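You operate a simulated robot arm through the tools that you are given. There is no shell and no other tool.

The job below is to be done with a simulated robot arm. You get a single attempt, and the scene is never put back.

TASK
Turn on red switch 59, accept the alarms, feed the hose at 4 bar.
Fine: open the green lever, set gauge 92 with the white knob, then let the tank down to 5 bar, in the green, with the black button.

It is judged by the outcome, as a careful person would: the job done as asked, and still so three seconds after it is handed in. It fails if anything else is knocked over, pushed out of place, dropped, spilled or broken.

THE ROBOT
A 7-joint arm with a two-finger parallel gripper, fixed in place. Base frame: the origin is at the foot of the arm, x ahead of it, y to its left, z up; the work surface is at about z = 0.8. Units: m, rad, N and s.
Its first joint turns from -2.897 to 2.897 rad. Payload 4.4 kg.
The tool frame sits at the grasp point between the pads (the TCP): z along the fingers, y along the line on which they close. The tips reach 0.023 m beyond it. Largest opening 0.094 m; finger width 0.038, thickness 0.01; the body of the gripper, 0.054 by 0.096 m, starts 0.039 m behind the TCP.
Orientation is that of the tool frame in the base frame, as a unit quaternion [w, x, y, z]. With the fingers straight down and closing along the base's y, the tool's x points along the base's -x, its y along +y and its z along -z.

THE INTERFACE
- The arm moves only by the tool apply_moves. Its argument "plan" is a list that holds one entry, the list of rows, each a list of 7 numbers: the shift along the base's x, y, z in mm, then the turn, a rotation vector about the base's x, y, z in rad, then the gripper command, from -1 (shut) to 1 (fully open), values between in proportion. In form: [[[dx, dy, dz, rx, ry, rz, hand], ...]]. A call has 1 to 20 rows; each row shifts and turns the commanded pose from where the row before left it. Each row takes 0.2 s and may step no farther than 0.05 m and 0.15 rad from the row before; otherwise, or with a gripper value out of range, the whole call is refused. A pose out of reach is approached as far as the arm can. The call stops where the force on the tool passes 50 N (or 10 N more than at its start, if that is more) or the arm is blocked; 0.2 s more then pass. Each finger travels about 0.072 m/s and halts on what it meets, pressing with about 40 N; the grip force reading is that of the motor and also rises with nothing between the fingers. The clock runs only during rows and for 0.2 s after the last one: add rows that do not move to give the fingers time. It gives the time, the measured TCP pose, the force on the tool (base axes), the opening and the grip force at its end, in the units of the frame above (readings bear some noise), with the torque about the TCP (base axes, N m) and any sound that the robot's microphone picked up.
- Cameras (640 x 400 px; columns grow to the right, rows downward): "scene" is fixed at [0.0635, 0.6509, 1.6685]; the picture's right is [-0.40, -0.92, 0.00], its down [-0.34, 0.15, -0.93] and it looks along [0.85, -0.37, -0.37] (base axes); focal length 332 px, centre (320, 200). "wrist" rides on the gripper at [0.086, 0.016, -0.075] in the tool frame; the picture's right is [-0.18, 0.98, 0.00], its down [-0.58, -0.11, -0.81] and it looks along [-0.79, -0.15, 0.59] (tool axes); focal length 243 px, centre (320, 200). There is no depth. A picture from a camera that has moved, and an enlarged one, comes with that camera's place and axes in the base frame and with its lens. The place of the scene camera against the robot may be out by one fixed shift of up to 0.025 m in any direction.
- snapshot(camera): a new picture of that camera. The clock stands still meanwhile.
- zoom(camera, box): a new picture of the part [left, top, right, bottom] of that camera's present view, enlarged. The clock stands still meanwhile.
- sign_off(): hands the job in; it is judged then, once.

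Nothing tells you positions but the pictures and the camera data. Unless the task says otherwise, let go and move clear before handing in.

The tools are called by a JSON object that holds its "fn" and its "kwargs". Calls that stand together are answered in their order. apply_moves: Moves the arm, as the interface text tells. Its arguments: {"type":"object","properties":{"plan":{"type":"array"}},"required":["plan"]} The other tools are called the same way: snapshot (camera) takes a picture; zoom (camera, box) takes an enlarged picture of a part of a camera's view; sign_off () hands the job in.

At the start:

```text
clock: 0.0
tcp_pos: [0.7539, 0.0322, 1.542]
tool_rot: [0.0, 0.0, 1.0, -0.001]
force: [-0.4, 0.6, 0.5]
torque: [0.01, 0.01, 0.0]
finger_gap: 0.0941
grip_force: 0.0
```

scene: 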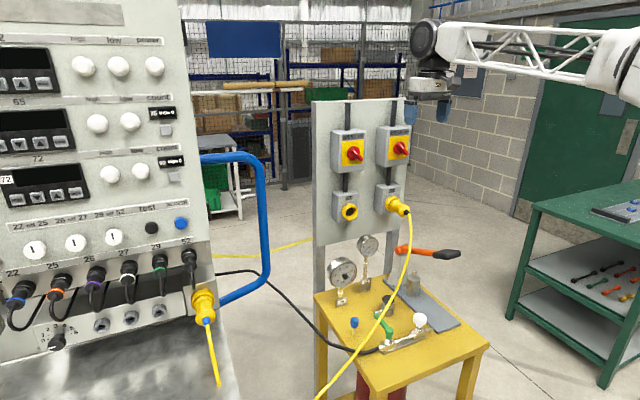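
wrist: 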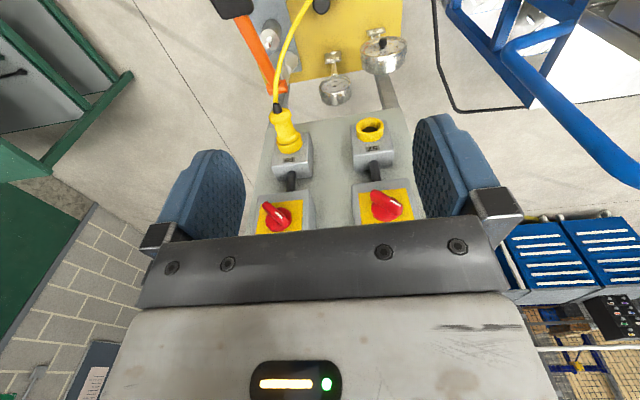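

I see a control panel on the left (with displays, buttons, connectors), a board with two red rotary switches, and a yellow table with gauges, knobs, and a green lever. I'll look closer at each part first.

{"fn": "zoom", "kwargs": {"camera": "scene", "box": [310, 90, 430, 165]}}

{"fn": "zoom", "kwargs": {"camera": "scene", "box": [310, 165, 430, 240]}}

{"fn": "zoom", "kwargs": {"camera": "scene", "box": [310, 225, 470, 325]}}

{"fn": "zoom", "kwargs": {"camera": "scene", "box": [330, 290, 490, 390]}}

{"fn": "zoom", "kwargs": {"camera": "scene", "box": [0, 0, 240, 150]}}

{"fn": "zoom", "kwargs": {"camera": "scene", "box": [0, 140, 240, 290]}}

{"fn": "zoom", "kwargs": {"camera": "scene", "box": [0, 250, 240, 400]}}

{"fn": "zoom", "kwargs": {"camera": "wrist", "box": [220, 0, 440, 137]}}

{"fn": "zoom", "kwargs": {"camera": "wrist", "box": [220, 110, 440, 247]}}

```text
5.33 times, centred on (370, 128) of scene
camera zoom: at [0.0635, 0.6509, 1.6685], right [-0.4, -0.92, 0.0], down [-0.34, 0.15, -0.93], along [0.85, -0.37, -0.37], focal length 1770 px, centre (53, 587)
```

zoom: 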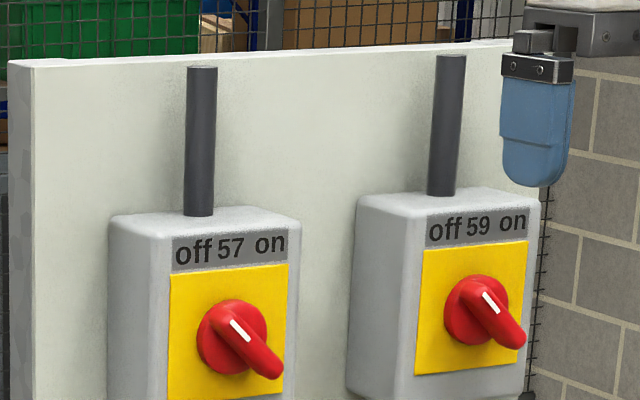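

```text
5.33 times, centred on (370, 202) of scene
camera zoom: at [0.0635, 0.6509, 1.6685], right [-0.4, -0.92, 0.0], down [-0.34, 0.15, -0.93], along [0.85, -0.37, -0.37], focal length 1770 px, centre (53, 187)
```

zoom: 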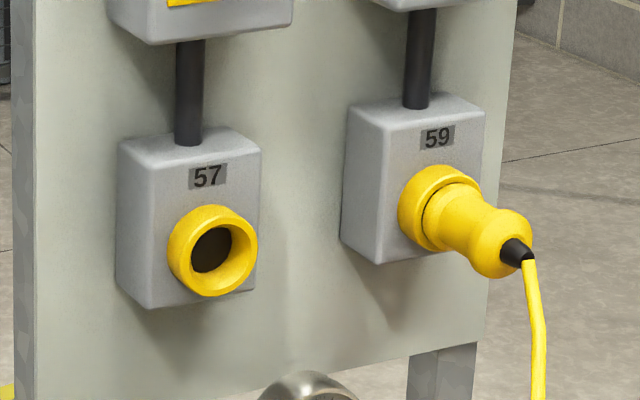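

```text
4.00 times, centred on (390, 275) of scene
camera zoom: at [0.0635, 0.6509, 1.6685], right [-0.4, -0.92, 0.0], down [-0.34, 0.15, -0.93], along [0.85, -0.37, -0.37], focal length 1327 px, centre (40, -100)
```

zoom: 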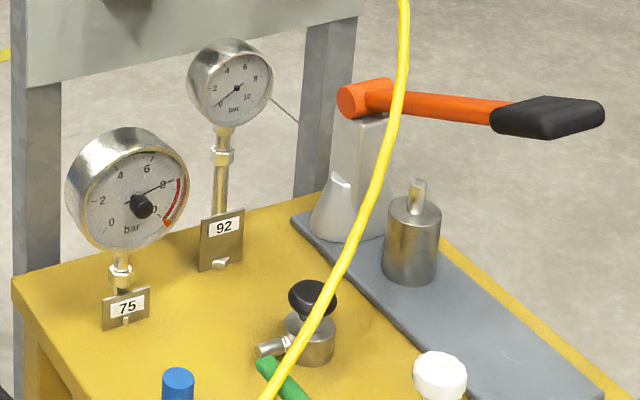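

```text
4.00 times, centred on (410, 340) of scene
camera zoom: at [0.0635, 0.6509, 1.6685], right [-0.4, -0.92, 0.0], down [-0.34, 0.15, -0.93], along [0.85, -0.37, -0.37], focal length 1327 px, centre (-40, -360)
```

zoom: 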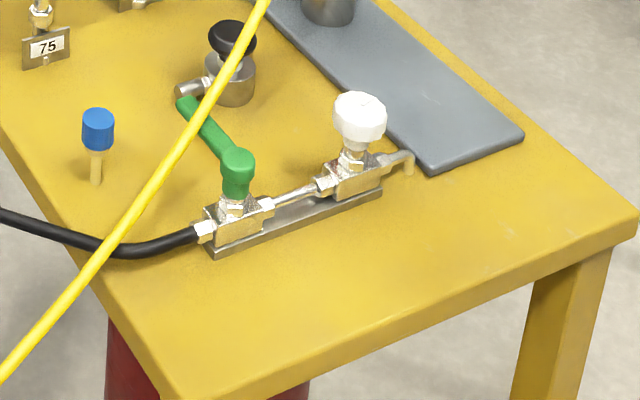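

```text
2.67 times, centred on (120, 75) of scene
camera zoom: at [0.0635, 0.6509, 1.6685], right [-0.4, -0.92, 0.0], down [-0.34, 0.15, -0.93], along [0.85, -0.37, -0.37], focal length 885 px, centre (853, 533)
```

zoom: 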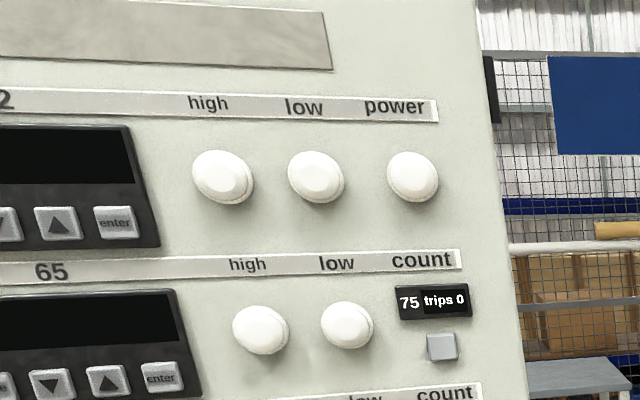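

```text
2.67 times, centred on (120, 215) of scene
camera zoom: at [0.0635, 0.6509, 1.6685], right [-0.4, -0.92, 0.0], down [-0.34, 0.15, -0.93], along [0.85, -0.37, -0.37], focal length 885 px, centre (853, 160)
```

zoom: 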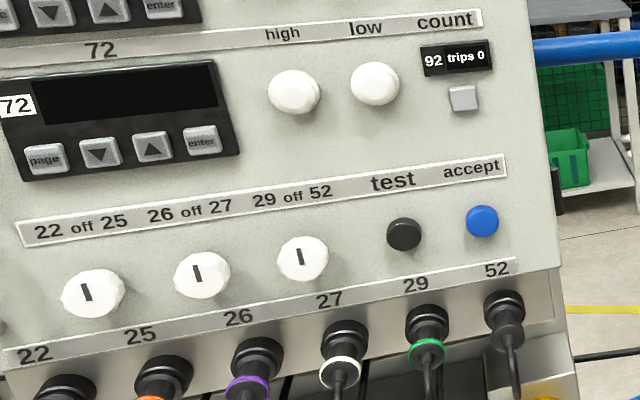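

```text
2.67 times, centred on (120, 325) of scene
camera zoom: at [0.0635, 0.6509, 1.6685], right [-0.4, -0.92, 0.0], down [-0.34, 0.15, -0.93], along [0.85, -0.37, -0.37], focal length 885 px, centre (853, -133)
```

zoom: 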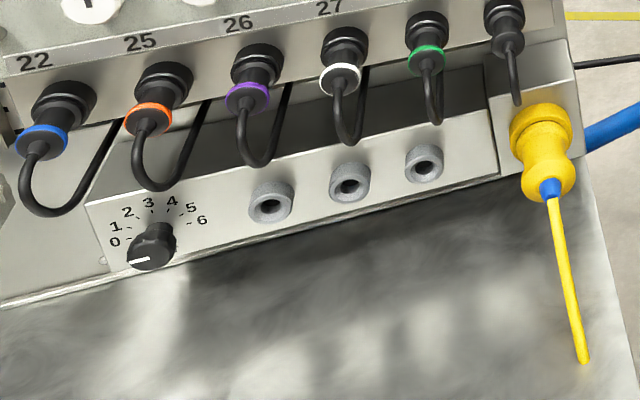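

```text
2.91 times, centred on (330, 68) of wrist
camera zoom: at [0.668, 0.0485, 1.6171], right [0.18, 0.98, 0.0], down [0.58, -0.11, 0.81], along [0.79, -0.15, -0.59], focal length 706 px, centre (291, 582)
```

zoom: 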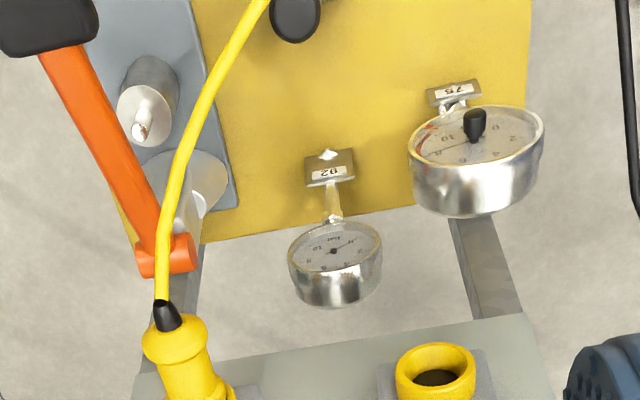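

```text
2.91 times, centred on (330, 178) of wrist
camera zoom: at [0.668, 0.0485, 1.6171], right [0.18, 0.98, 0.0], down [0.58, -0.11, 0.81], along [0.79, -0.15, -0.59], focal length 706 px, centre (291, 262)
```

zoom: 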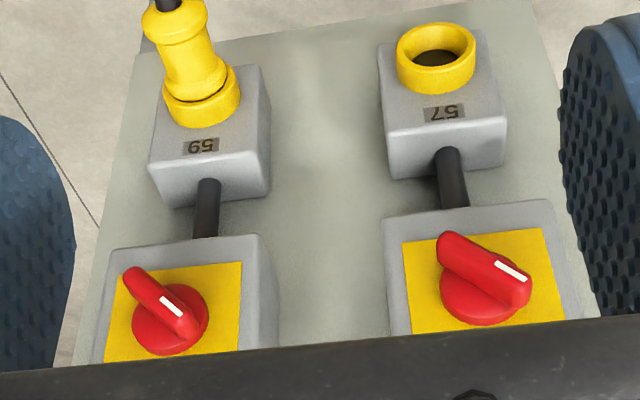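

The red switches are at about x≈1.0, z≈1.40: 59 at y≈-0.08 and 57 at y≈0.10. Both handles point to "off", and the board faces the robot. I'll swing the tool to point at the board, stopping short of switch 59, for a precise look.

{"fn": "apply_moves", "kwargs": {"plan": [[[0, -10, -12, 0, -0.1428, 0, 0], [0, -10, -12, 0, -0.1428, 0, 0], [0, -10, -12, 0, -0.1428, 0, 0], [0, -10, -12, 0, -0.1428, 0, 0], [0, -10, -12, 0, -0.1428, 0, 0], [0, -10, -12, 0, -0.1428, 0, 0], [0, -10, -12, 0, -0.1428, 0, 0], [0, -10, -12, 0, -0.1428, 0, 0], [0, -10, -12, 0, -0.1428, 0, 0], [0, -10, -12, 0, -0.1428, 0, 0], [0, -10, -12, 0, -0.1428, 0, 0], [0, 0, 0, 0, 0, 0, 0], [0, 0, 0, 0, 0, 0, 0]]]}}

{"fn": "snapshot", "kwargs": {"camera": "wrist"}}

{"fn": "snapshot", "kwargs": {"camera": "scene"}}

```text
clock: 3.0
tcp_pos: [0.7842, -0.0821, 1.3613]
tool_rot: [0.684, 0.004, 0.73, 0.002]
force: [-0.7, -0.3, 0.0]
torque: [-0.01, -0.01, -0.04]
finger_gap: 0.0469
grip_force: 0.0
stopped in row 13: the arm was blocked; the commanded pose is now the measured one
```

```text
taken
camera wrist: at [0.7035, -0.0648, 1.2796], right [0.01, 0.98, 0.19], down [-0.77, -0.11, 0.63], along [0.64, -0.16, 0.75], focal length 243 px, centre (320, 200)
```

wrist: 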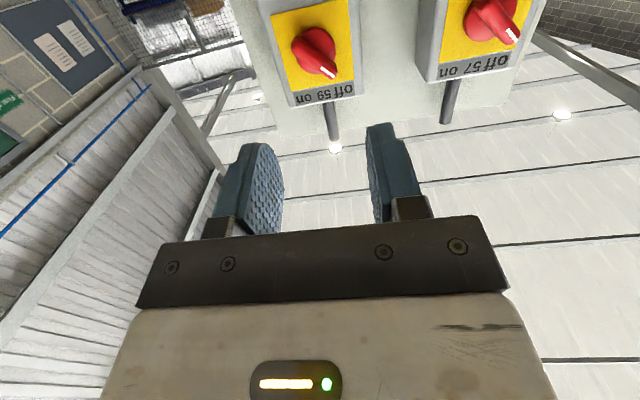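

```text
taken
```

scene: 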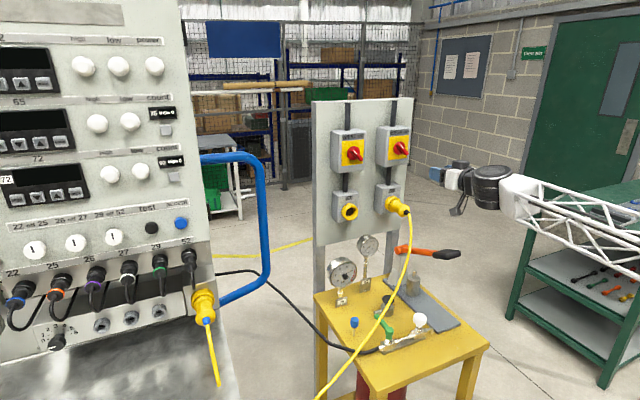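

The tool now points along +x at about (0.78, -0.08, 1.36), and the last row was blocked, probably by a joint limit. Next I'll zoom in on the switches and refine their positions.

{"fn": "zoom", "kwargs": {"camera": "wrist", "box": [250, 0, 410, 100]}}

{"fn": "zoom", "kwargs": {"camera": "wrist", "box": [400, 0, 560, 100]}}

{"fn": "zoom", "kwargs": {"camera": "scene", "box": [370, 100, 530, 200]}}

```text
4.00 times, centred on (330, 50) of wrist
camera zoom: at [0.7035, -0.0648, 1.2796], right [0.01, 0.98, 0.19], down [-0.77, -0.11, 0.63], along [0.64, -0.16, 0.75], focal length 970 px, centre (280, 800)
```

zoom: 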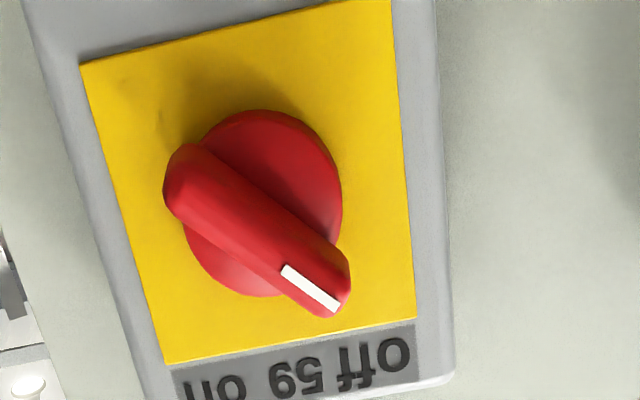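

```text
4.00 times, centred on (480, 50) of wrist
camera zoom: at [0.7035, -0.0648, 1.2796], right [0.01, 0.98, 0.19], down [-0.77, -0.11, 0.63], along [0.64, -0.16, 0.75], focal length 970 px, centre (-320, 800)
```

zoom: 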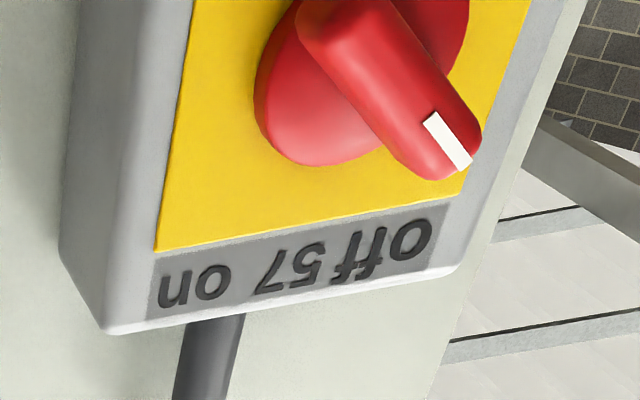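

```text
4.00 times, centred on (450, 150) of scene
camera zoom: at [0.0635, 0.6509, 1.6685], right [-0.4, -0.92, 0.0], down [-0.34, 0.15, -0.93], along [0.85, -0.37, -0.37], focal length 1327 px, centre (-200, 400)
```

zoom: 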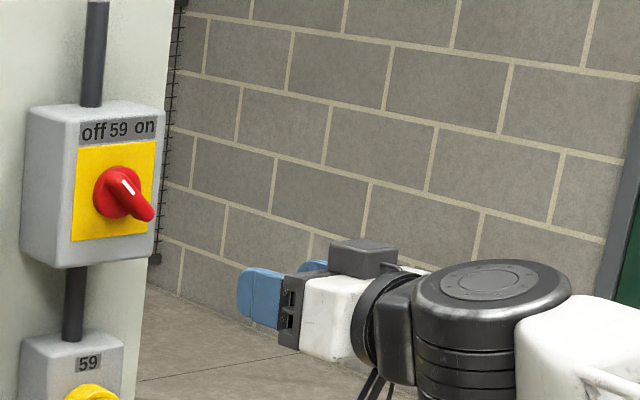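

The bar of switch 59 is centred at about (0.995, -0.096, 1.383), with its front at x≈0.993. It points up-left at "off" and has to turn 90° clockwise. I'll move forward and level the tool to see whether this pose can be reached.

{"fn": "apply_moves", "kwargs": {"plan": [[[25, 0, 5, 0, 0, 0, 0.6], [25, 0, 5, 0, 0, 0, 0.6], [20, 0, 5, 0, -0.02, 0, 0.6], [20, 0, 5, 0, -0.02, 0, 0.6], [0, -14, 2, 0, -0.025, 0, 0.6], [0, 0, 0, 0, 0, 0, 0.6]]]}}

```text
clock: 4.4
tcp_pos: [0.8727, -0.0964, 1.3858]
tool_rot: [0.708, 0.002, 0.706, 0.004]
force: [0.1, -0.7, -0.3]
torque: [0.0, 0.0, 0.02]
finger_gap: 0.075
grip_force: 0.0
```

The pose is reachable. I'll roll -45° to line the fingers up across the bar, then check with a picture.

{"fn": "apply_moves", "kwargs": {"plan": [[[0, 0, 0, -0.131, 0, 0, 0.2], [0, 0, 0, -0.131, 0, 0, 0.2], [0, 0, 0, -0.131, 0, 0, 0.2], [0, 0, 0, -0.131, 0, 0, 0.2], [0, 0, 0, -0.131, 0, 0, 0.2], [0, 0, 0, -0.131, 0, 0, 0.2], [0, 0, 0, 0, 0, 0, 0.2]]]}}

{"fn": "snapshot", "kwargs": {"camera": "wrist"}}

{"fn": "zoom", "kwargs": {"camera": "scene", "box": [370, 100, 530, 200]}}

```text
clock: 6.0
tcp_pos: [0.8732, -0.0964, 1.3879]
tool_rot: [0.656, -0.269, 0.653, -0.268]
force: [-0.7, -0.1, -1.0]
torque: [0.02, 0.04, -0.01]
finger_gap: 0.0564
grip_force: 0.0
```

```text
taken
camera wrist: at [0.7986, -0.1451, 1.3126], right [0.0, 0.83, -0.56], down [-0.81, 0.33, 0.49], along [0.59, 0.45, 0.67], focal length 243 px, centre (320, 200)
```

wrist: 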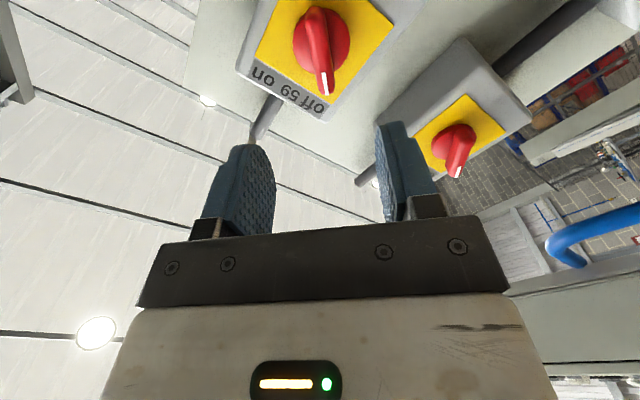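

```text
4.00 times, centred on (450, 150) of scene
camera zoom: at [0.0635, 0.6509, 1.6685], right [-0.4, -0.92, 0.0], down [-0.34, 0.15, -0.93], along [0.85, -0.37, -0.37], focal length 1327 px, centre (-200, 400)
```

zoom: 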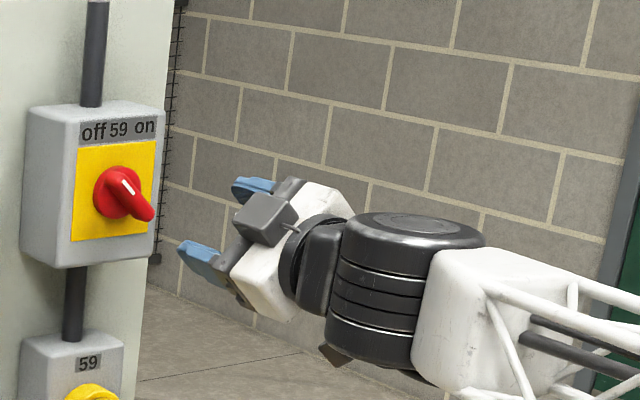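

The bar is aligned with the image centre. I'll advance until the fingers straddle it, with light stops and a check along the way.

{"fn": "apply_moves", "kwargs": {"plan": [[[25, 0, -2, 0, 0, 0, 0.2], [25, 0, -2, 0, 0, 0, 0.2], [25, 0, 0, 0, 0, 0, 0.2], [0, 0, 0, 0, 0, 0, 0.2]]]}}

{"fn": "snapshot", "kwargs": {"camera": "wrist"}}

```text
clock: 7.0
tcp_pos: [0.9481, -0.0946, 1.3825]
tool_rot: [0.655, -0.269, 0.653, -0.268]
force: [0.8, -0.3, 1.1]
torque: [-0.02, 0.04, 0.01]
finger_gap: 0.0563
grip_force: 0.1
```

```text
taken
camera wrist: at [0.8741, -0.1442, 1.3082], right [0.0, 0.83, -0.56], down [-0.81, 0.33, 0.49], along [0.59, 0.45, 0.67], focal length 243 px, centre (320, 200)
```

wrist: 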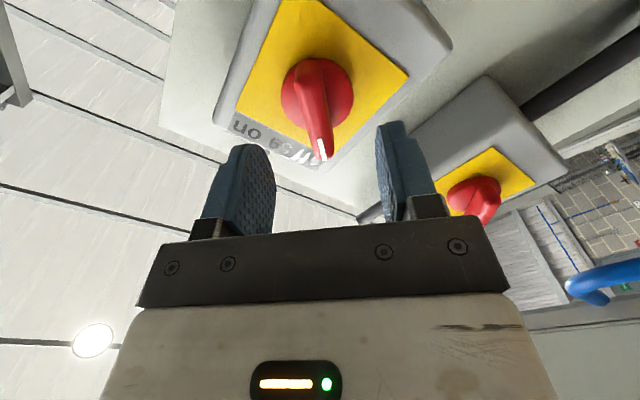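

{"fn": "apply_moves", "kwargs": {"plan": [[[20, -2, 0, 0, 0, 0, 0.2], [18, 0, 0, 0, 0, 0, 0.2], [0, 0, 0, 0, 0, 0, 0.2]]]}}

{"fn": "snapshot", "kwargs": {"camera": "wrist"}}

```text
clock: 7.8
tcp_pos: [0.9852, -0.0977, 1.3814]
tool_rot: [0.656, -0.268, 0.653, -0.268]
force: [-0.2, -0.4, -0.7]
torque: [0.01, -0.01, 0.01]
finger_gap: 0.0562
grip_force: 0.1
```

```text
taken
camera wrist: at [0.9116, -0.1467, 1.308], right [0.0, 0.83, -0.56], down [-0.81, 0.33, 0.49], along [0.59, 0.45, 0.67], focal length 243 px, centre (320, 200)
```

wrist: 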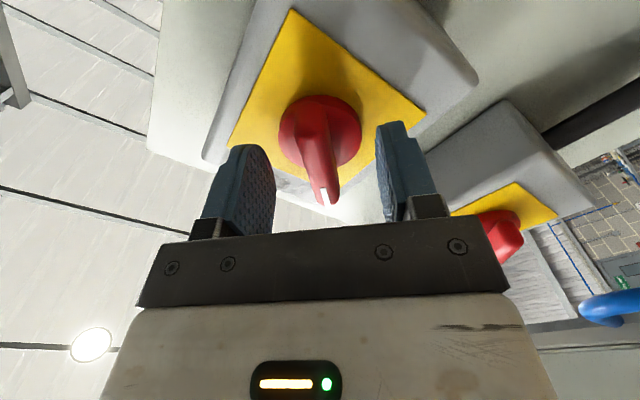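

The bar sits between the fingers. I'll close on it and turn +90° about x (clockwise seen from the front).

{"fn": "apply_moves", "kwargs": {"plan": [[[4, 1, 1, 0, 0, 0, -0.5], [0, 0, 0, 0, 0, 0, -0.9], [0, 0, 0, 0, 0, 0, -0.9], [0, 0, 0, 0, 0, 0, -0.9]]]}}

```text
clock: 8.8
tcp_pos: [0.9896, -0.0995, 1.3814]
tool_rot: [0.656, -0.268, 0.653, -0.268]
force: [11.1, -14.7, 5.7]
torque: [0.07, 0.87, -0.94]
finger_gap: 0.0148
grip_force: 44.8
```

{"fn": "apply_moves", "kwargs": {"plan": [[[0, 0, 0, 0.131, 0, 0, -0.9], [0, 0, 0, 0.131, 0, 0, -0.9], [0, 0, 0, 0.131, 0, 0, -0.9], [0, 0, 0, 0.131, 0, 0, -0.9], [0, 0, 0, 0.131, 0, 0, -0.9], [0, 0, 0, 0.131, 0, 0, -0.9]]]}}

{"fn": "zoom", "kwargs": {"camera": "scene", "box": [340, 100, 500, 200]}}

```text
clock: 10.2
tcp_pos: [0.9895, -0.0945, 1.382]
tool_rot: [0.708, 0.002, 0.706, 0.005]
force: [-29.8, 30.6, -24.6]
torque: [-0.15, 0.38, -0.21]
finger_gap: 0.0147
grip_force: 45.3
```

```text
4.00 times, centred on (420, 150) of scene
camera zoom: at [0.0635, 0.6509, 1.6685], right [-0.4, -0.92, 0.0], down [-0.34, 0.15, -0.93], along [0.85, -0.37, -0.37], focal length 1327 px, centre (-80, 400)
```

zoom: 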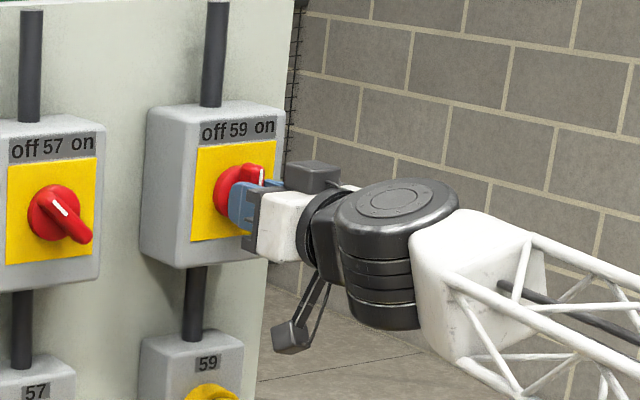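

The knob is following; it is now straight up. There's some side load, so I'll ease the pose toward the force and then finish the turn.

{"fn": "apply_moves", "kwargs": {"plan": [[[-2, 2, -1.5, 0, 0, 0, -0.9], [0, 0, 0, 0, 0, 0, -0.9]]]}}

```text
clock: 10.8
tcp_pos: [0.988, -0.0945, 1.3811]
tool_rot: [0.709, 0.004, 0.706, 0.003]
force: [39.2, 12.5, -0.8]
torque: [0.04, 0.62, 0.38]
finger_gap: 0.0149
grip_force: 45.5
```

{"fn": "apply_moves", "kwargs": {"plan": [[[1, 1, 0, 0.1, 0, 0, -0.9], [0, 0, 0, 0.131, 0, 0, -0.9], [0, 0, 0, 0.131, 0, 0, -0.9], [0, 0, 0, 0.131, 0, 0, -0.9], [0, 0, 0, 0.131, 0, 0, -0.9], [0, 0, 0, 0.131, 0, 0, -0.9]]]}}

{"fn": "zoom", "kwargs": {"camera": "scene", "box": [340, 100, 500, 200]}}

{"fn": "snapshot", "kwargs": {"camera": "wrist"}}

```text
clock: 12.2
tcp_pos: [0.9886, -0.093, 1.3824]
tool_rot: [0.657, 0.264, 0.655, 0.263]
force: [-28.0, 25.2, -8.0]
torque: [-0.06, 0.3, 0.16]
finger_gap: 0.0149
grip_force: 45.5
```

```text
4.00 times, centred on (420, 150) of scene
camera zoom: at [0.0635, 0.6509, 1.6685], right [-0.4, -0.92, 0.0], down [-0.34, 0.15, -0.93], along [0.85, -0.37, -0.37], focal length 1327 px, centre (-80, 400)
```

zoom: 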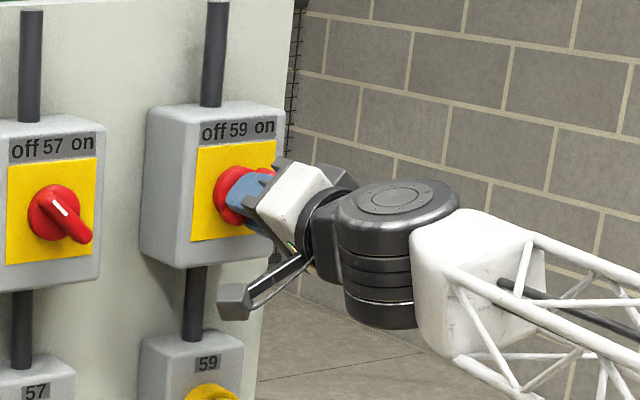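

```text
taken
camera wrist: at [0.9143, -0.0212, 1.331], right [0.0, 0.58, 0.81], down [-0.81, -0.48, 0.34], along [0.59, -0.66, 0.47], focal length 243 px, centre (320, 200)
```

wrist: 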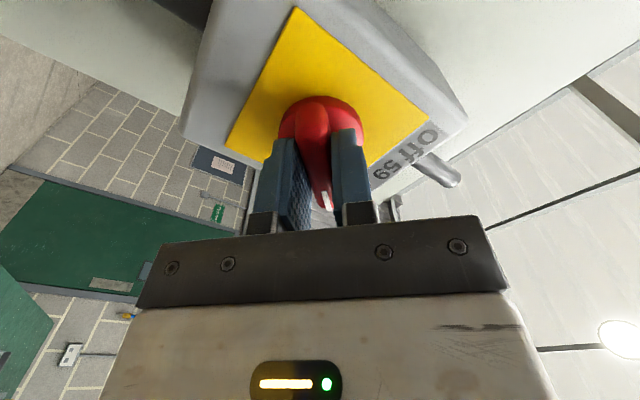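

{"fn": "snapshot", "kwargs": {"camera": "scene"}}

```text
taken
```

scene: 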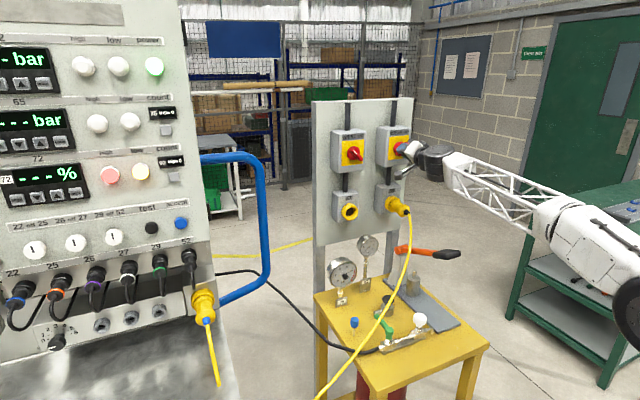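

Switch 59 has powered the panel: the displays, a green power lamp and the high/low alarm lamps are lit. I'll let go, back off straight, and check the bar's position.

{"fn": "apply_moves", "kwargs": {"plan": [[[0, 0, 0, 0.05, 0, 0, -0.9], [0, 0, 0, 0, 0, 0, -0.9], [0, 0, 0, 0, 0, 0, 0.2], [0, 0, 0, 0, 0, 0, 0.2], [0, 0, 0, 0, 0, 0, 0.2], [-20, 0, 0, 0, 0, 0, 0.2], [-30, 0, 0, 0, 0, 0, 0.2], [-40, 0, 0, 0, 0, 0, 0.2], [-40, 0, 0, 0, 0, 0, 0.2], [-40, 0, 0, 0, 0, 0, 0.2]]]}}

{"fn": "zoom", "kwargs": {"camera": "scene", "box": [340, 100, 500, 200]}}

{"fn": "zoom", "kwargs": {"camera": "scene", "box": [0, 20, 240, 170]}}

{"fn": "zoom", "kwargs": {"camera": "scene", "box": [0, 120, 240, 270]}}

{"fn": "zoom", "kwargs": {"camera": "scene", "box": [310, 225, 470, 325]}}

```text
clock: 14.4
tcp_pos: [0.8203, -0.0928, 1.3815]
tool_rot: [0.651, 0.28, 0.648, 0.279]
force: [0.7, -0.1, -1.0]
torque: [0.02, -0.07, 0.01]
finger_gap: 0.0565
grip_force: 0.0
```

```text
4.00 times, centred on (420, 150) of scene
camera zoom: at [0.0635, 0.6509, 1.6685], right [-0.4, -0.92, 0.0], down [-0.34, 0.15, -0.93], along [0.85, -0.37, -0.37], focal length 1327 px, centre (-80, 400)
```

zoom: 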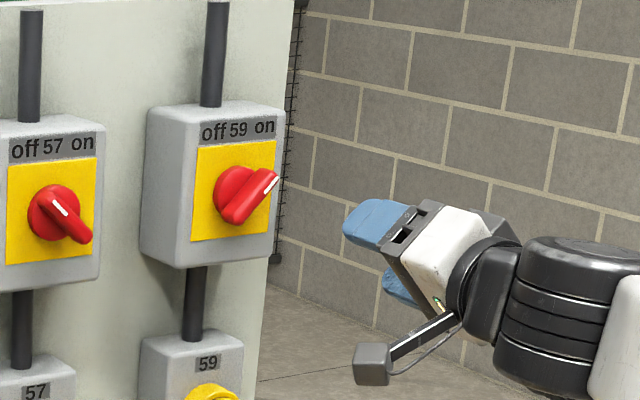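

```text
2.67 times, centred on (120, 95) of scene
camera zoom: at [0.0635, 0.6509, 1.6685], right [-0.4, -0.92, 0.0], down [-0.34, 0.15, -0.93], along [0.85, -0.37, -0.37], focal length 885 px, centre (853, 480)
```

zoom: 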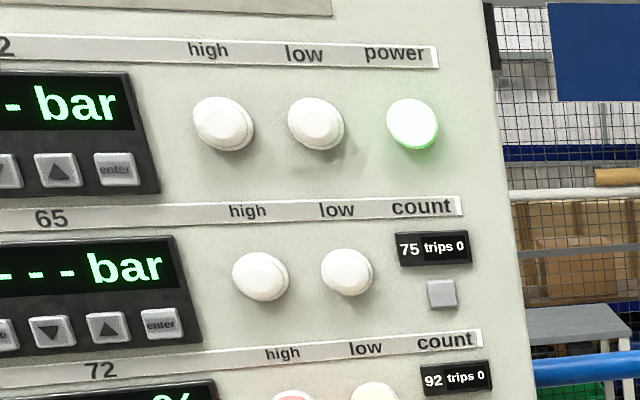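

```text
2.67 times, centred on (120, 195) of scene
camera zoom: at [0.0635, 0.6509, 1.6685], right [-0.4, -0.92, 0.0], down [-0.34, 0.15, -0.93], along [0.85, -0.37, -0.37], focal length 885 px, centre (853, 213)
```

zoom: 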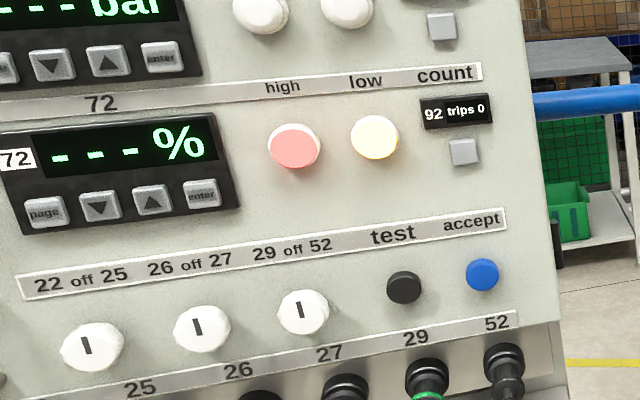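

```text
4.00 times, centred on (390, 275) of scene
camera zoom: at [0.0635, 0.6509, 1.6685], right [-0.4, -0.92, 0.0], down [-0.34, 0.15, -0.93], along [0.85, -0.37, -0.37], focal length 1327 px, centre (40, -100)
```

zoom: 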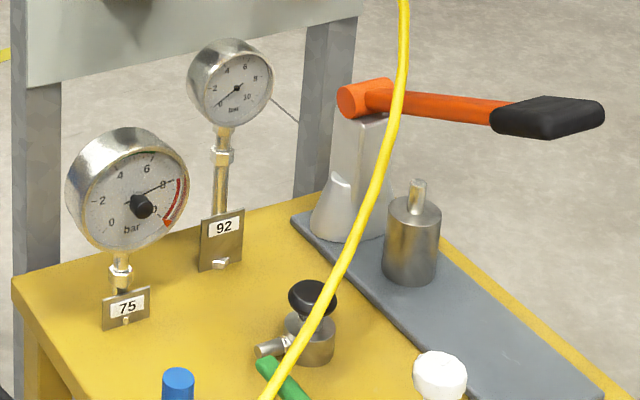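

Switch 59 is on, and loop 72 shows its high (red) and low (yellow) alarm lamps. Next is the blue "accept" button on the left panel at roughly (0.75, 0.67, 1.37). I'll retreat and swing left to locate it with the wrist camera.

{"fn": "apply_moves", "kwargs": {"plan": [[[-40, 0, 0, -0.138, 0, 0, -1], [-40, 0, 0, -0.138, 0, 0, -1], [-40, 10, 0, -0.138, 0, 0, -1], [-40, 20, 0, -0.138, 0, 0, -1], [-40, 20, 0, -0.138, 0, 0, -1], [-30, 30, 0, -0.14, 0, 0, -1], [-20, 40, 0, 0, 0, 0, -1], [0, 45, 0, 0, 0, 0, -1], [0, 45, 0, 0, 0, 0, -1], [0, 45, 0, 0, 0, 0, -1], [0, 45, 0, 0, 0, 0, -1], [0, 0, 0, 0, 0, 0, -1]]]}}

{"fn": "snapshot", "kwargs": {"camera": "wrist"}}

{"fn": "snapshot", "kwargs": {"camera": "scene"}}

```text
clock: 17.0
tcp_pos: [0.5652, 0.2083, 1.3801]
tool_rot: [0.709, -0.005, 0.705, -0.007]
force: [-0.3, 0.1, 0.7]
torque: [-0.01, 0.0, -0.01]
finger_gap: 0.0
grip_force: 40.2
```

```text
taken
camera wrist: at [0.4925, 0.2221, 1.2927], right [0.0, 0.99, 0.17], down [-0.81, -0.1, 0.58], along [0.59, -0.14, 0.8], focal length 243 px, centre (320, 200)
```

wrist: 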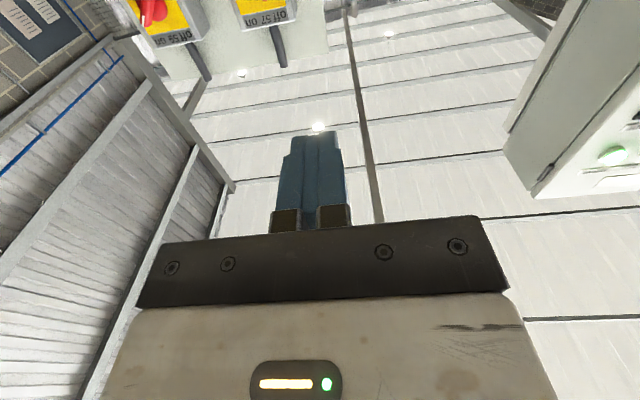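

```text
taken
```

scene: 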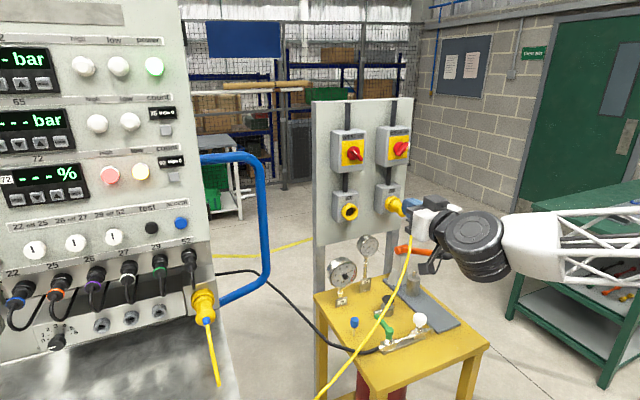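

{"fn": "apply_moves", "kwargs": {"plan": [[[-10, 42, 0, 0, 0.134, 0, -1], [-10, 42, 0, 0, 0.134, 0, -1], [-10, 42, 0, 0, 0.134, 0, -1], [-10, 42, 0, 0, 0.134, 0, -1], [-10, 42, 0, 0, 0.134, 0, -1], [0, 42, 0, 0, 0.134, 0, -1], [0, 0, 0, 0, 0, 0, -1]]]}}

{"fn": "snapshot", "kwargs": {"camera": "wrist"}}

{"fn": "snapshot", "kwargs": {"camera": "scene"}}

```text
clock: 18.6
tcp_pos: [0.5164, 0.4607, 1.3826]
tool_rot: [0.374, -0.008, 0.927, -0.003]
force: [-0.3, -0.4, 0.0]
torque: [0.0, 0.03, 0.0]
finger_gap: 0.0
grip_force: 40.4
```

```text
taken
camera wrist: at [0.4033, 0.4755, 1.3759], right [0.12, 0.99, 0.12], down [-0.14, -0.1, 0.98], along [0.98, -0.14, 0.13], focal length 243 px, centre (320, 200)
```

wrist: 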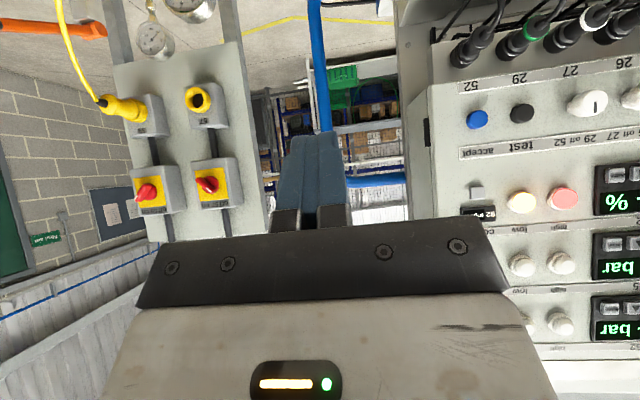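

```text
taken
```

scene: 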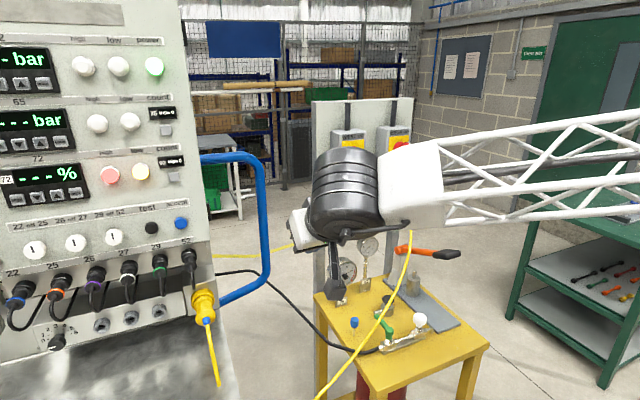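

The accept button is near (0.81, 0.672, 1.333). I'll move closer with the tool tilted about 30° below horizontal, which keeps the camera clear of the plugs, and take a second look.

{"fn": "apply_moves", "kwargs": {"plan": [[[15, 37, -5, 0, -0.09, 0, -1], [15, 37, -5, 0, -0.09, 0, -1], [15, 37, -5, 0, -0.09, 0, -1], [15, 37, -5, 0, 0, 0, -1], [15, 37, -5, 0, 0, 0, -1], [0, 0, 0, 0, 0, 0, -1]]]}}

{"fn": "snapshot", "kwargs": {"camera": "wrist"}}

{"fn": "snapshot", "kwargs": {"camera": "scene"}}

```text
clock: 20.0
tcp_pos: [0.5936, 0.6422, 1.3592]
tool_rot: [0.498, -0.007, 0.867, -0.004]
force: [0.7, -0.6, -0.9]
torque: [0.01, 0.01, 0.01]
finger_gap: 0.0
grip_force: 39.7
```

```text
taken
camera wrist: at [0.4859, 0.6575, 1.3211], right [0.09, 0.99, 0.15], down [-0.4, -0.1, 0.91], along [0.91, -0.14, 0.39], focal length 243 px, centre (320, 200)
```

wrist: 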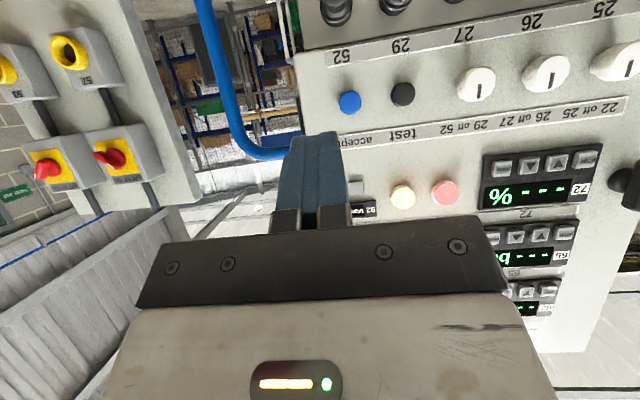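

```text
taken
```

scene: 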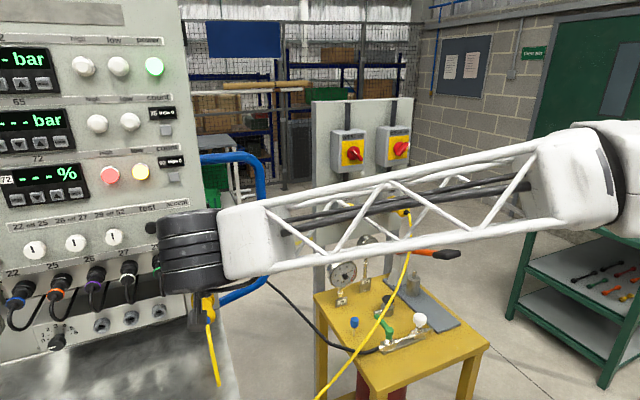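

The accept button triangulates to (0.791, 0.6625, 1.334). I'll approach to just in front of it with the closed fingertips and check again.

{"fn": "apply_moves", "kwargs": {"plan": [[[30, 5, -6, 0, 0, 0, -1], [30, 5, -7, 0, 0, 0, -1], [30, 5, -6, 0, 0, 0, -1], [30, 5, -6, 0, 0, 0, -1], [20, 0, 0, 0, 0, 0, -1], [0, 0, 0, 0, 0, 0, -1]]]}}

{"fn": "snapshot", "kwargs": {"camera": "wrist"}}

{"fn": "snapshot", "kwargs": {"camera": "scene"}}

```text
clock: 21.4
tcp_pos: [0.7355, 0.6623, 1.3311]
tool_rot: [0.498, -0.007, 0.867, -0.004]
force: [-1.0, 0.4, -0.1]
torque: [0.01, -0.01, -0.01]
finger_gap: 0.0
grip_force: 39.6
```

```text
taken
camera wrist: at [0.6272, 0.6781, 1.2936], right [0.09, 0.99, 0.14], down [-0.4, -0.1, 0.91], along [0.91, -0.14, 0.39], focal length 243 px, centre (320, 200)
```

wrist: 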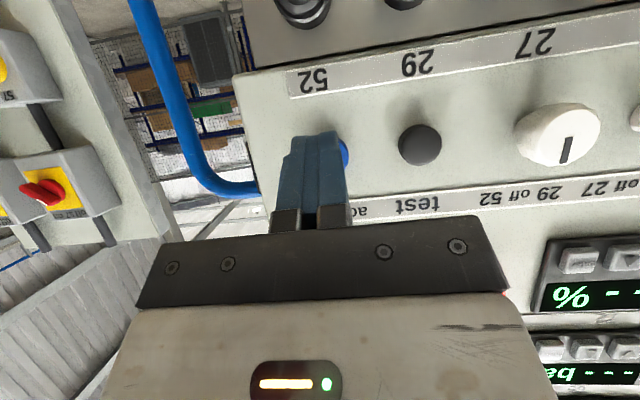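

```text
taken
```

scene: 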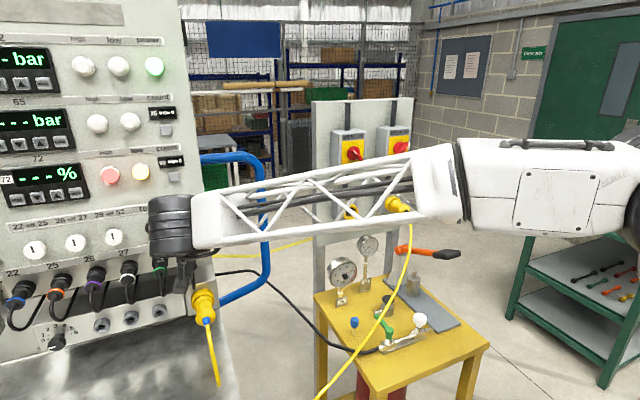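

The fingertip is lined up with the blue button; test is well to the side. I'll press forward in small steps.

{"fn": "apply_moves", "kwargs": {"plan": [[[6, 0, 0, 0, 0, 0, -1], [6, 0, 0, 0, 0, 0, -1], [5, 0, 0, 0, 0, 0, -1], [4, 0, 0, 0, 0, 0, -1], [3, 0, 0, 0, 0, 0, -1]]]}}

{"fn": "zoom", "kwargs": {"camera": "wrist", "box": [240, 80, 440, 205]}}

{"fn": "zoom", "kwargs": {"camera": "scene", "box": [0, 120, 240, 270]}}

```text
clock: 22.6
tcp_pos: [0.7591, 0.6632, 1.3318]
tool_rot: [0.497, -0.007, 0.868, -0.004]
force: [-0.8, 0.7, 0.4]
torque: [0.03, -0.02, 0.01]
finger_gap: 0.0
grip_force: 40.3
```

```text
3.20 times, centred on (340, 142) of wrist
camera zoom: at [0.6506, 0.6784, 1.2943], right [0.09, 0.99, 0.15], down [-0.4, -0.1, 0.91], along [0.91, -0.14, 0.39], focal length 776 px, centre (256, 384)
```

zoom: 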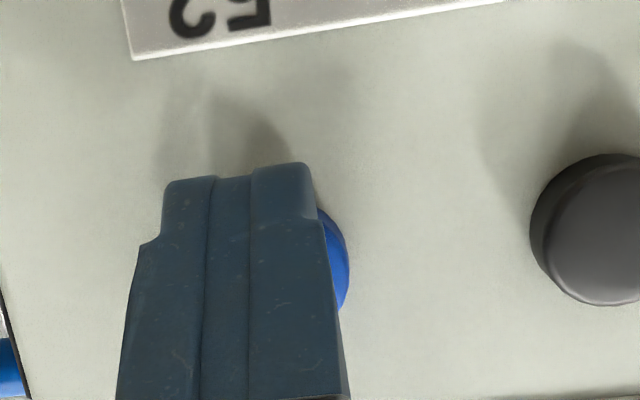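

```text
2.67 times, centred on (120, 195) of scene
camera zoom: at [0.0635, 0.6509, 1.6685], right [-0.4, -0.92, 0.0], down [-0.34, 0.15, -0.93], along [0.85, -0.37, -0.37], focal length 885 px, centre (853, 213)
```

zoom: 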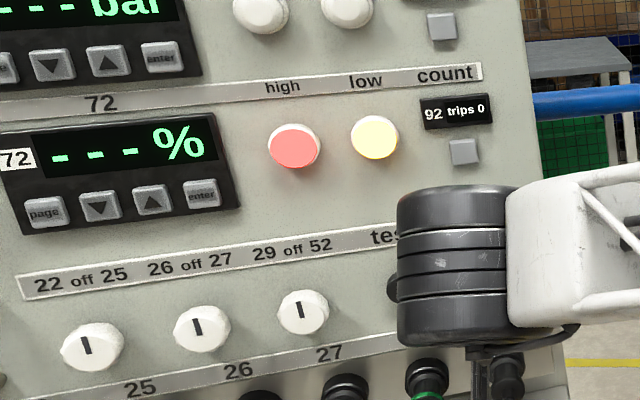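

{"fn": "apply_moves", "kwargs": {"plan": [[[3, 0, 0, 0, 0, 0, -1], [3, 0, 0, 0, 0, 0, -1], [3, 0, 0, 0, 0, 0, -1]]]}}

{"fn": "zoom", "kwargs": {"camera": "wrist", "box": [240, 80, 440, 205]}}

```text
clock: 23.4
tcp_pos: [0.7657, 0.6628, 1.3324]
tool_rot: [0.498, -0.007, 0.867, -0.005]
force: [-20.3, -7.2, -3.0]
torque: [0.03, -0.01, -0.17]
finger_gap: 0.0
grip_force: 39.9
heard: click
```

```text
3.20 times, centred on (340, 142) of wrist
camera zoom: at [0.658, 0.6781, 1.2943], right [0.09, 0.99, 0.14], down [-0.4, -0.1, 0.91], along [0.91, -0.14, 0.39], focal length 776 px, centre (256, 384)
```

zoom: 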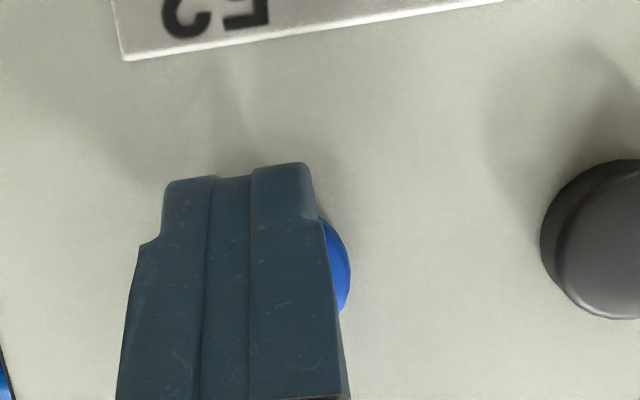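

A click was heard, so the accept button registered. I'll back off and check the lamps.

{"fn": "apply_moves", "kwargs": {"plan": [[[-10, 0, 0, 0, 0, 0, -1], [-40, 0, 0, 0, 0, 0, -1], [-40, -10, 0, 0, 0, 0, -1], [-40, -20, 0, 0, 0, 0, -1], [-40, -40, 0, 0, 0, 0, -1]]]}}

{"fn": "snapshot", "kwargs": {"camera": "scene"}}

{"fn": "zoom", "kwargs": {"camera": "scene", "box": [0, 120, 240, 270]}}

{"fn": "zoom", "kwargs": {"camera": "scene", "box": [0, 20, 240, 170]}}

{"fn": "snapshot", "kwargs": {"camera": "wrist"}}

```text
refused: row 5 steps farther than a row can; nothing moved
```

```text
taken
```

scene: 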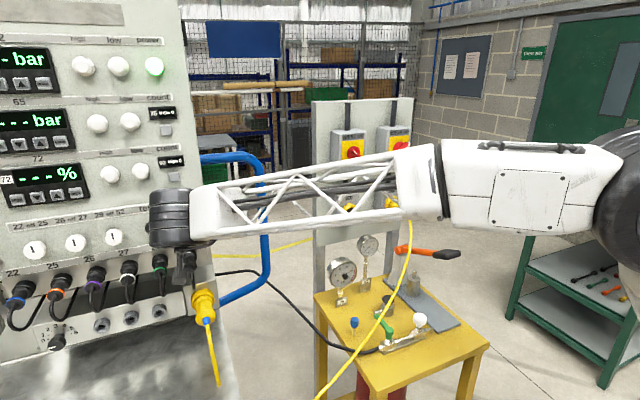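

```text
2.67 times, centred on (120, 195) of scene
camera zoom: at [0.0635, 0.6509, 1.6685], right [-0.4, -0.92, 0.0], down [-0.34, 0.15, -0.93], along [0.85, -0.37, -0.37], focal length 885 px, centre (853, 213)
```

zoom: 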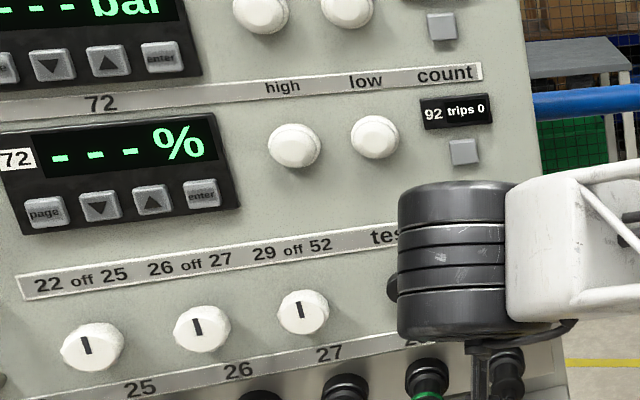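

```text
2.67 times, centred on (120, 95) of scene
camera zoom: at [0.0635, 0.6509, 1.6685], right [-0.4, -0.92, 0.0], down [-0.34, 0.15, -0.93], along [0.85, -0.37, -0.37], focal length 885 px, centre (853, 480)
```

zoom: 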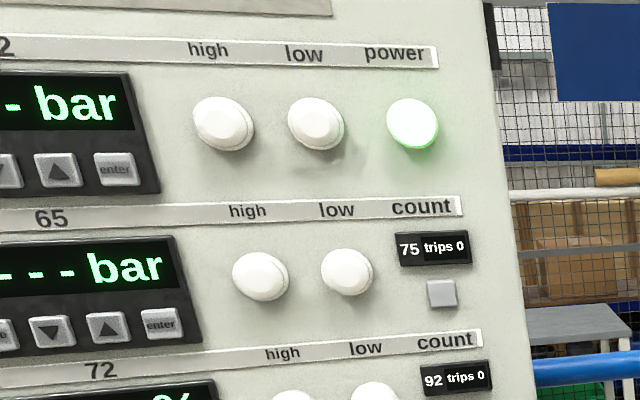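

```text
taken
camera wrist: at [0.658, 0.6781, 1.2943], right [0.09, 0.99, 0.14], down [-0.4, -0.1, 0.91], along [0.91, -0.14, 0.39], focal length 243 px, centre (320, 200)
```

wrist: 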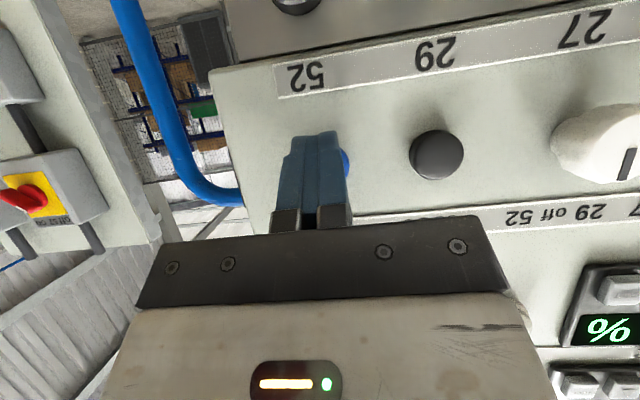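

The loop 72 high and low lamps are out, so the alarms are accepted. Now I'll back away and go over to view the yellow table from above with the tool pointing down.

{"fn": "apply_moves", "kwargs": {"plan": [[[-10, 0, 0, 0, 0, 0, -1], [-40, 0, 0, 0, 0, 0, -1], [-40, 0, 0, 0, 0, 0, -1], [-40, -20, 0, 0, 0, 0, -1], [-30, -35, 0, 0, 0.104, 0, -1], [-30, -35, 0, 0, 0.104, 0, -1], [-30, -35, 0, 0, 0.104, 0, -1], [-20, -40, 0, 0, 0.104, 0, -1], [-10, -45, 0, 0, 0.104, 0, -1], [0, -45, 0, 0, 0.104, 0, -1], [0, -45, 0, 0, 0.104, 0, -1], [0, -45, 0, 0, 0.104, 0, -1], [0, -45, 0, 0, 0.104, 0, -1], [0, -45, 0, 0, 0.104, 0, -1], [0, -45, 0, 0, 0, 0, -1], [0, -45, 0, 0, 0, 0, -1], [0, -45, 0, 0, 0, 0, -1], [0, 0, 0, 0, 0, 0, -1]]]}}

{"fn": "snapshot", "kwargs": {"camera": "wrist"}}

{"fn": "snapshot", "kwargs": {"camera": "scene"}}

```text
clock: 27.2
tcp_pos: [0.4911, 0.1133, 1.3098]
tool_rot: [0.094, -0.008, 0.99, -0.107]
force: [-0.5, 0.0, 0.0]
torque: [0.03, 0.02, -0.01]
finger_gap: 0.0002
grip_force: 39.5
out of reach, approached as far as the arm can: row 11, 12, 13, 14
```

```text
taken
camera wrist: at [0.3918, 0.1427, 1.3614], right [0.19, 0.97, -0.18], down [0.42, 0.09, 0.9], along [0.89, -0.24, -0.39], focal length 243 px, centre (320, 200)
```

wrist: 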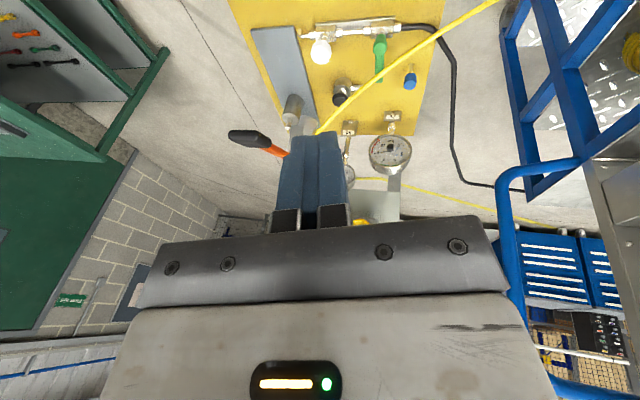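

```text
taken
```

scene: 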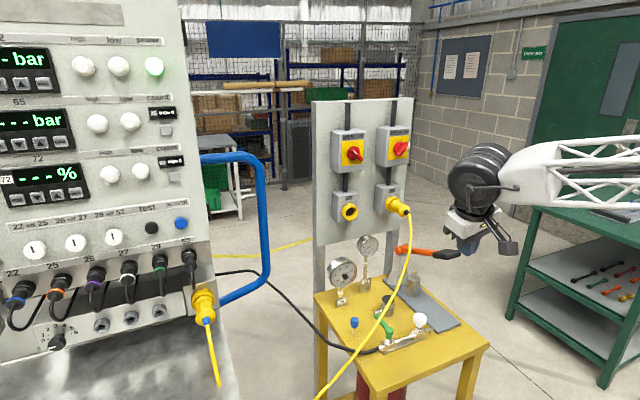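

{"fn": "zoom", "kwargs": {"camera": "wrist", "box": [240, 0, 448, 130]}}

{"fn": "zoom", "kwargs": {"camera": "wrist", "box": [290, 80, 450, 180]}}

```text
3.08 times, centred on (344, 65) of wrist
camera zoom: at [0.3918, 0.1427, 1.3614], right [0.19, 0.97, -0.18], down [0.42, 0.09, 0.9], along [0.89, -0.24, -0.39], focal length 746 px, centre (246, 615)
```

zoom: 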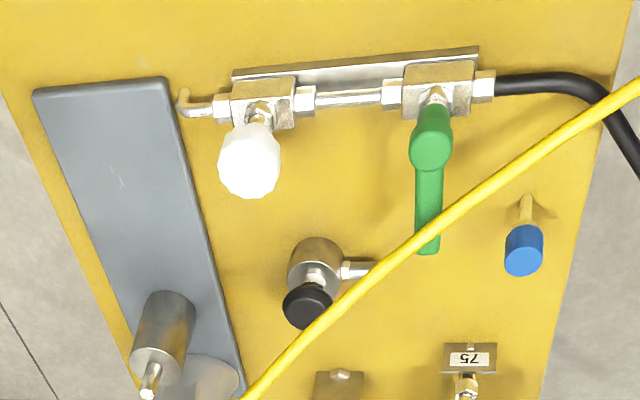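

```text
4.00 times, centred on (370, 130) of wrist
camera zoom: at [0.3918, 0.1427, 1.3614], right [0.19, 0.97, -0.18], down [0.42, 0.09, 0.9], along [0.89, -0.24, -0.39], focal length 970 px, centre (120, 480)
```

zoom: 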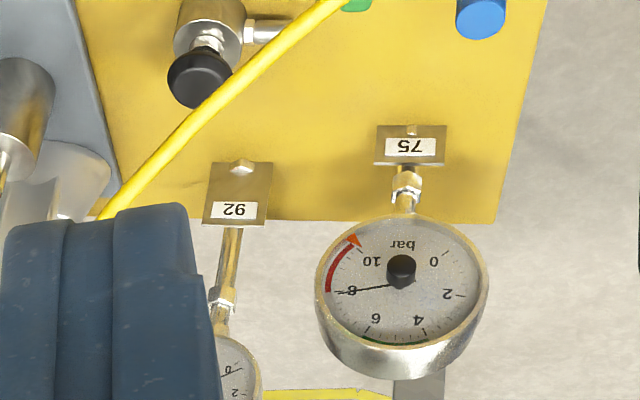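

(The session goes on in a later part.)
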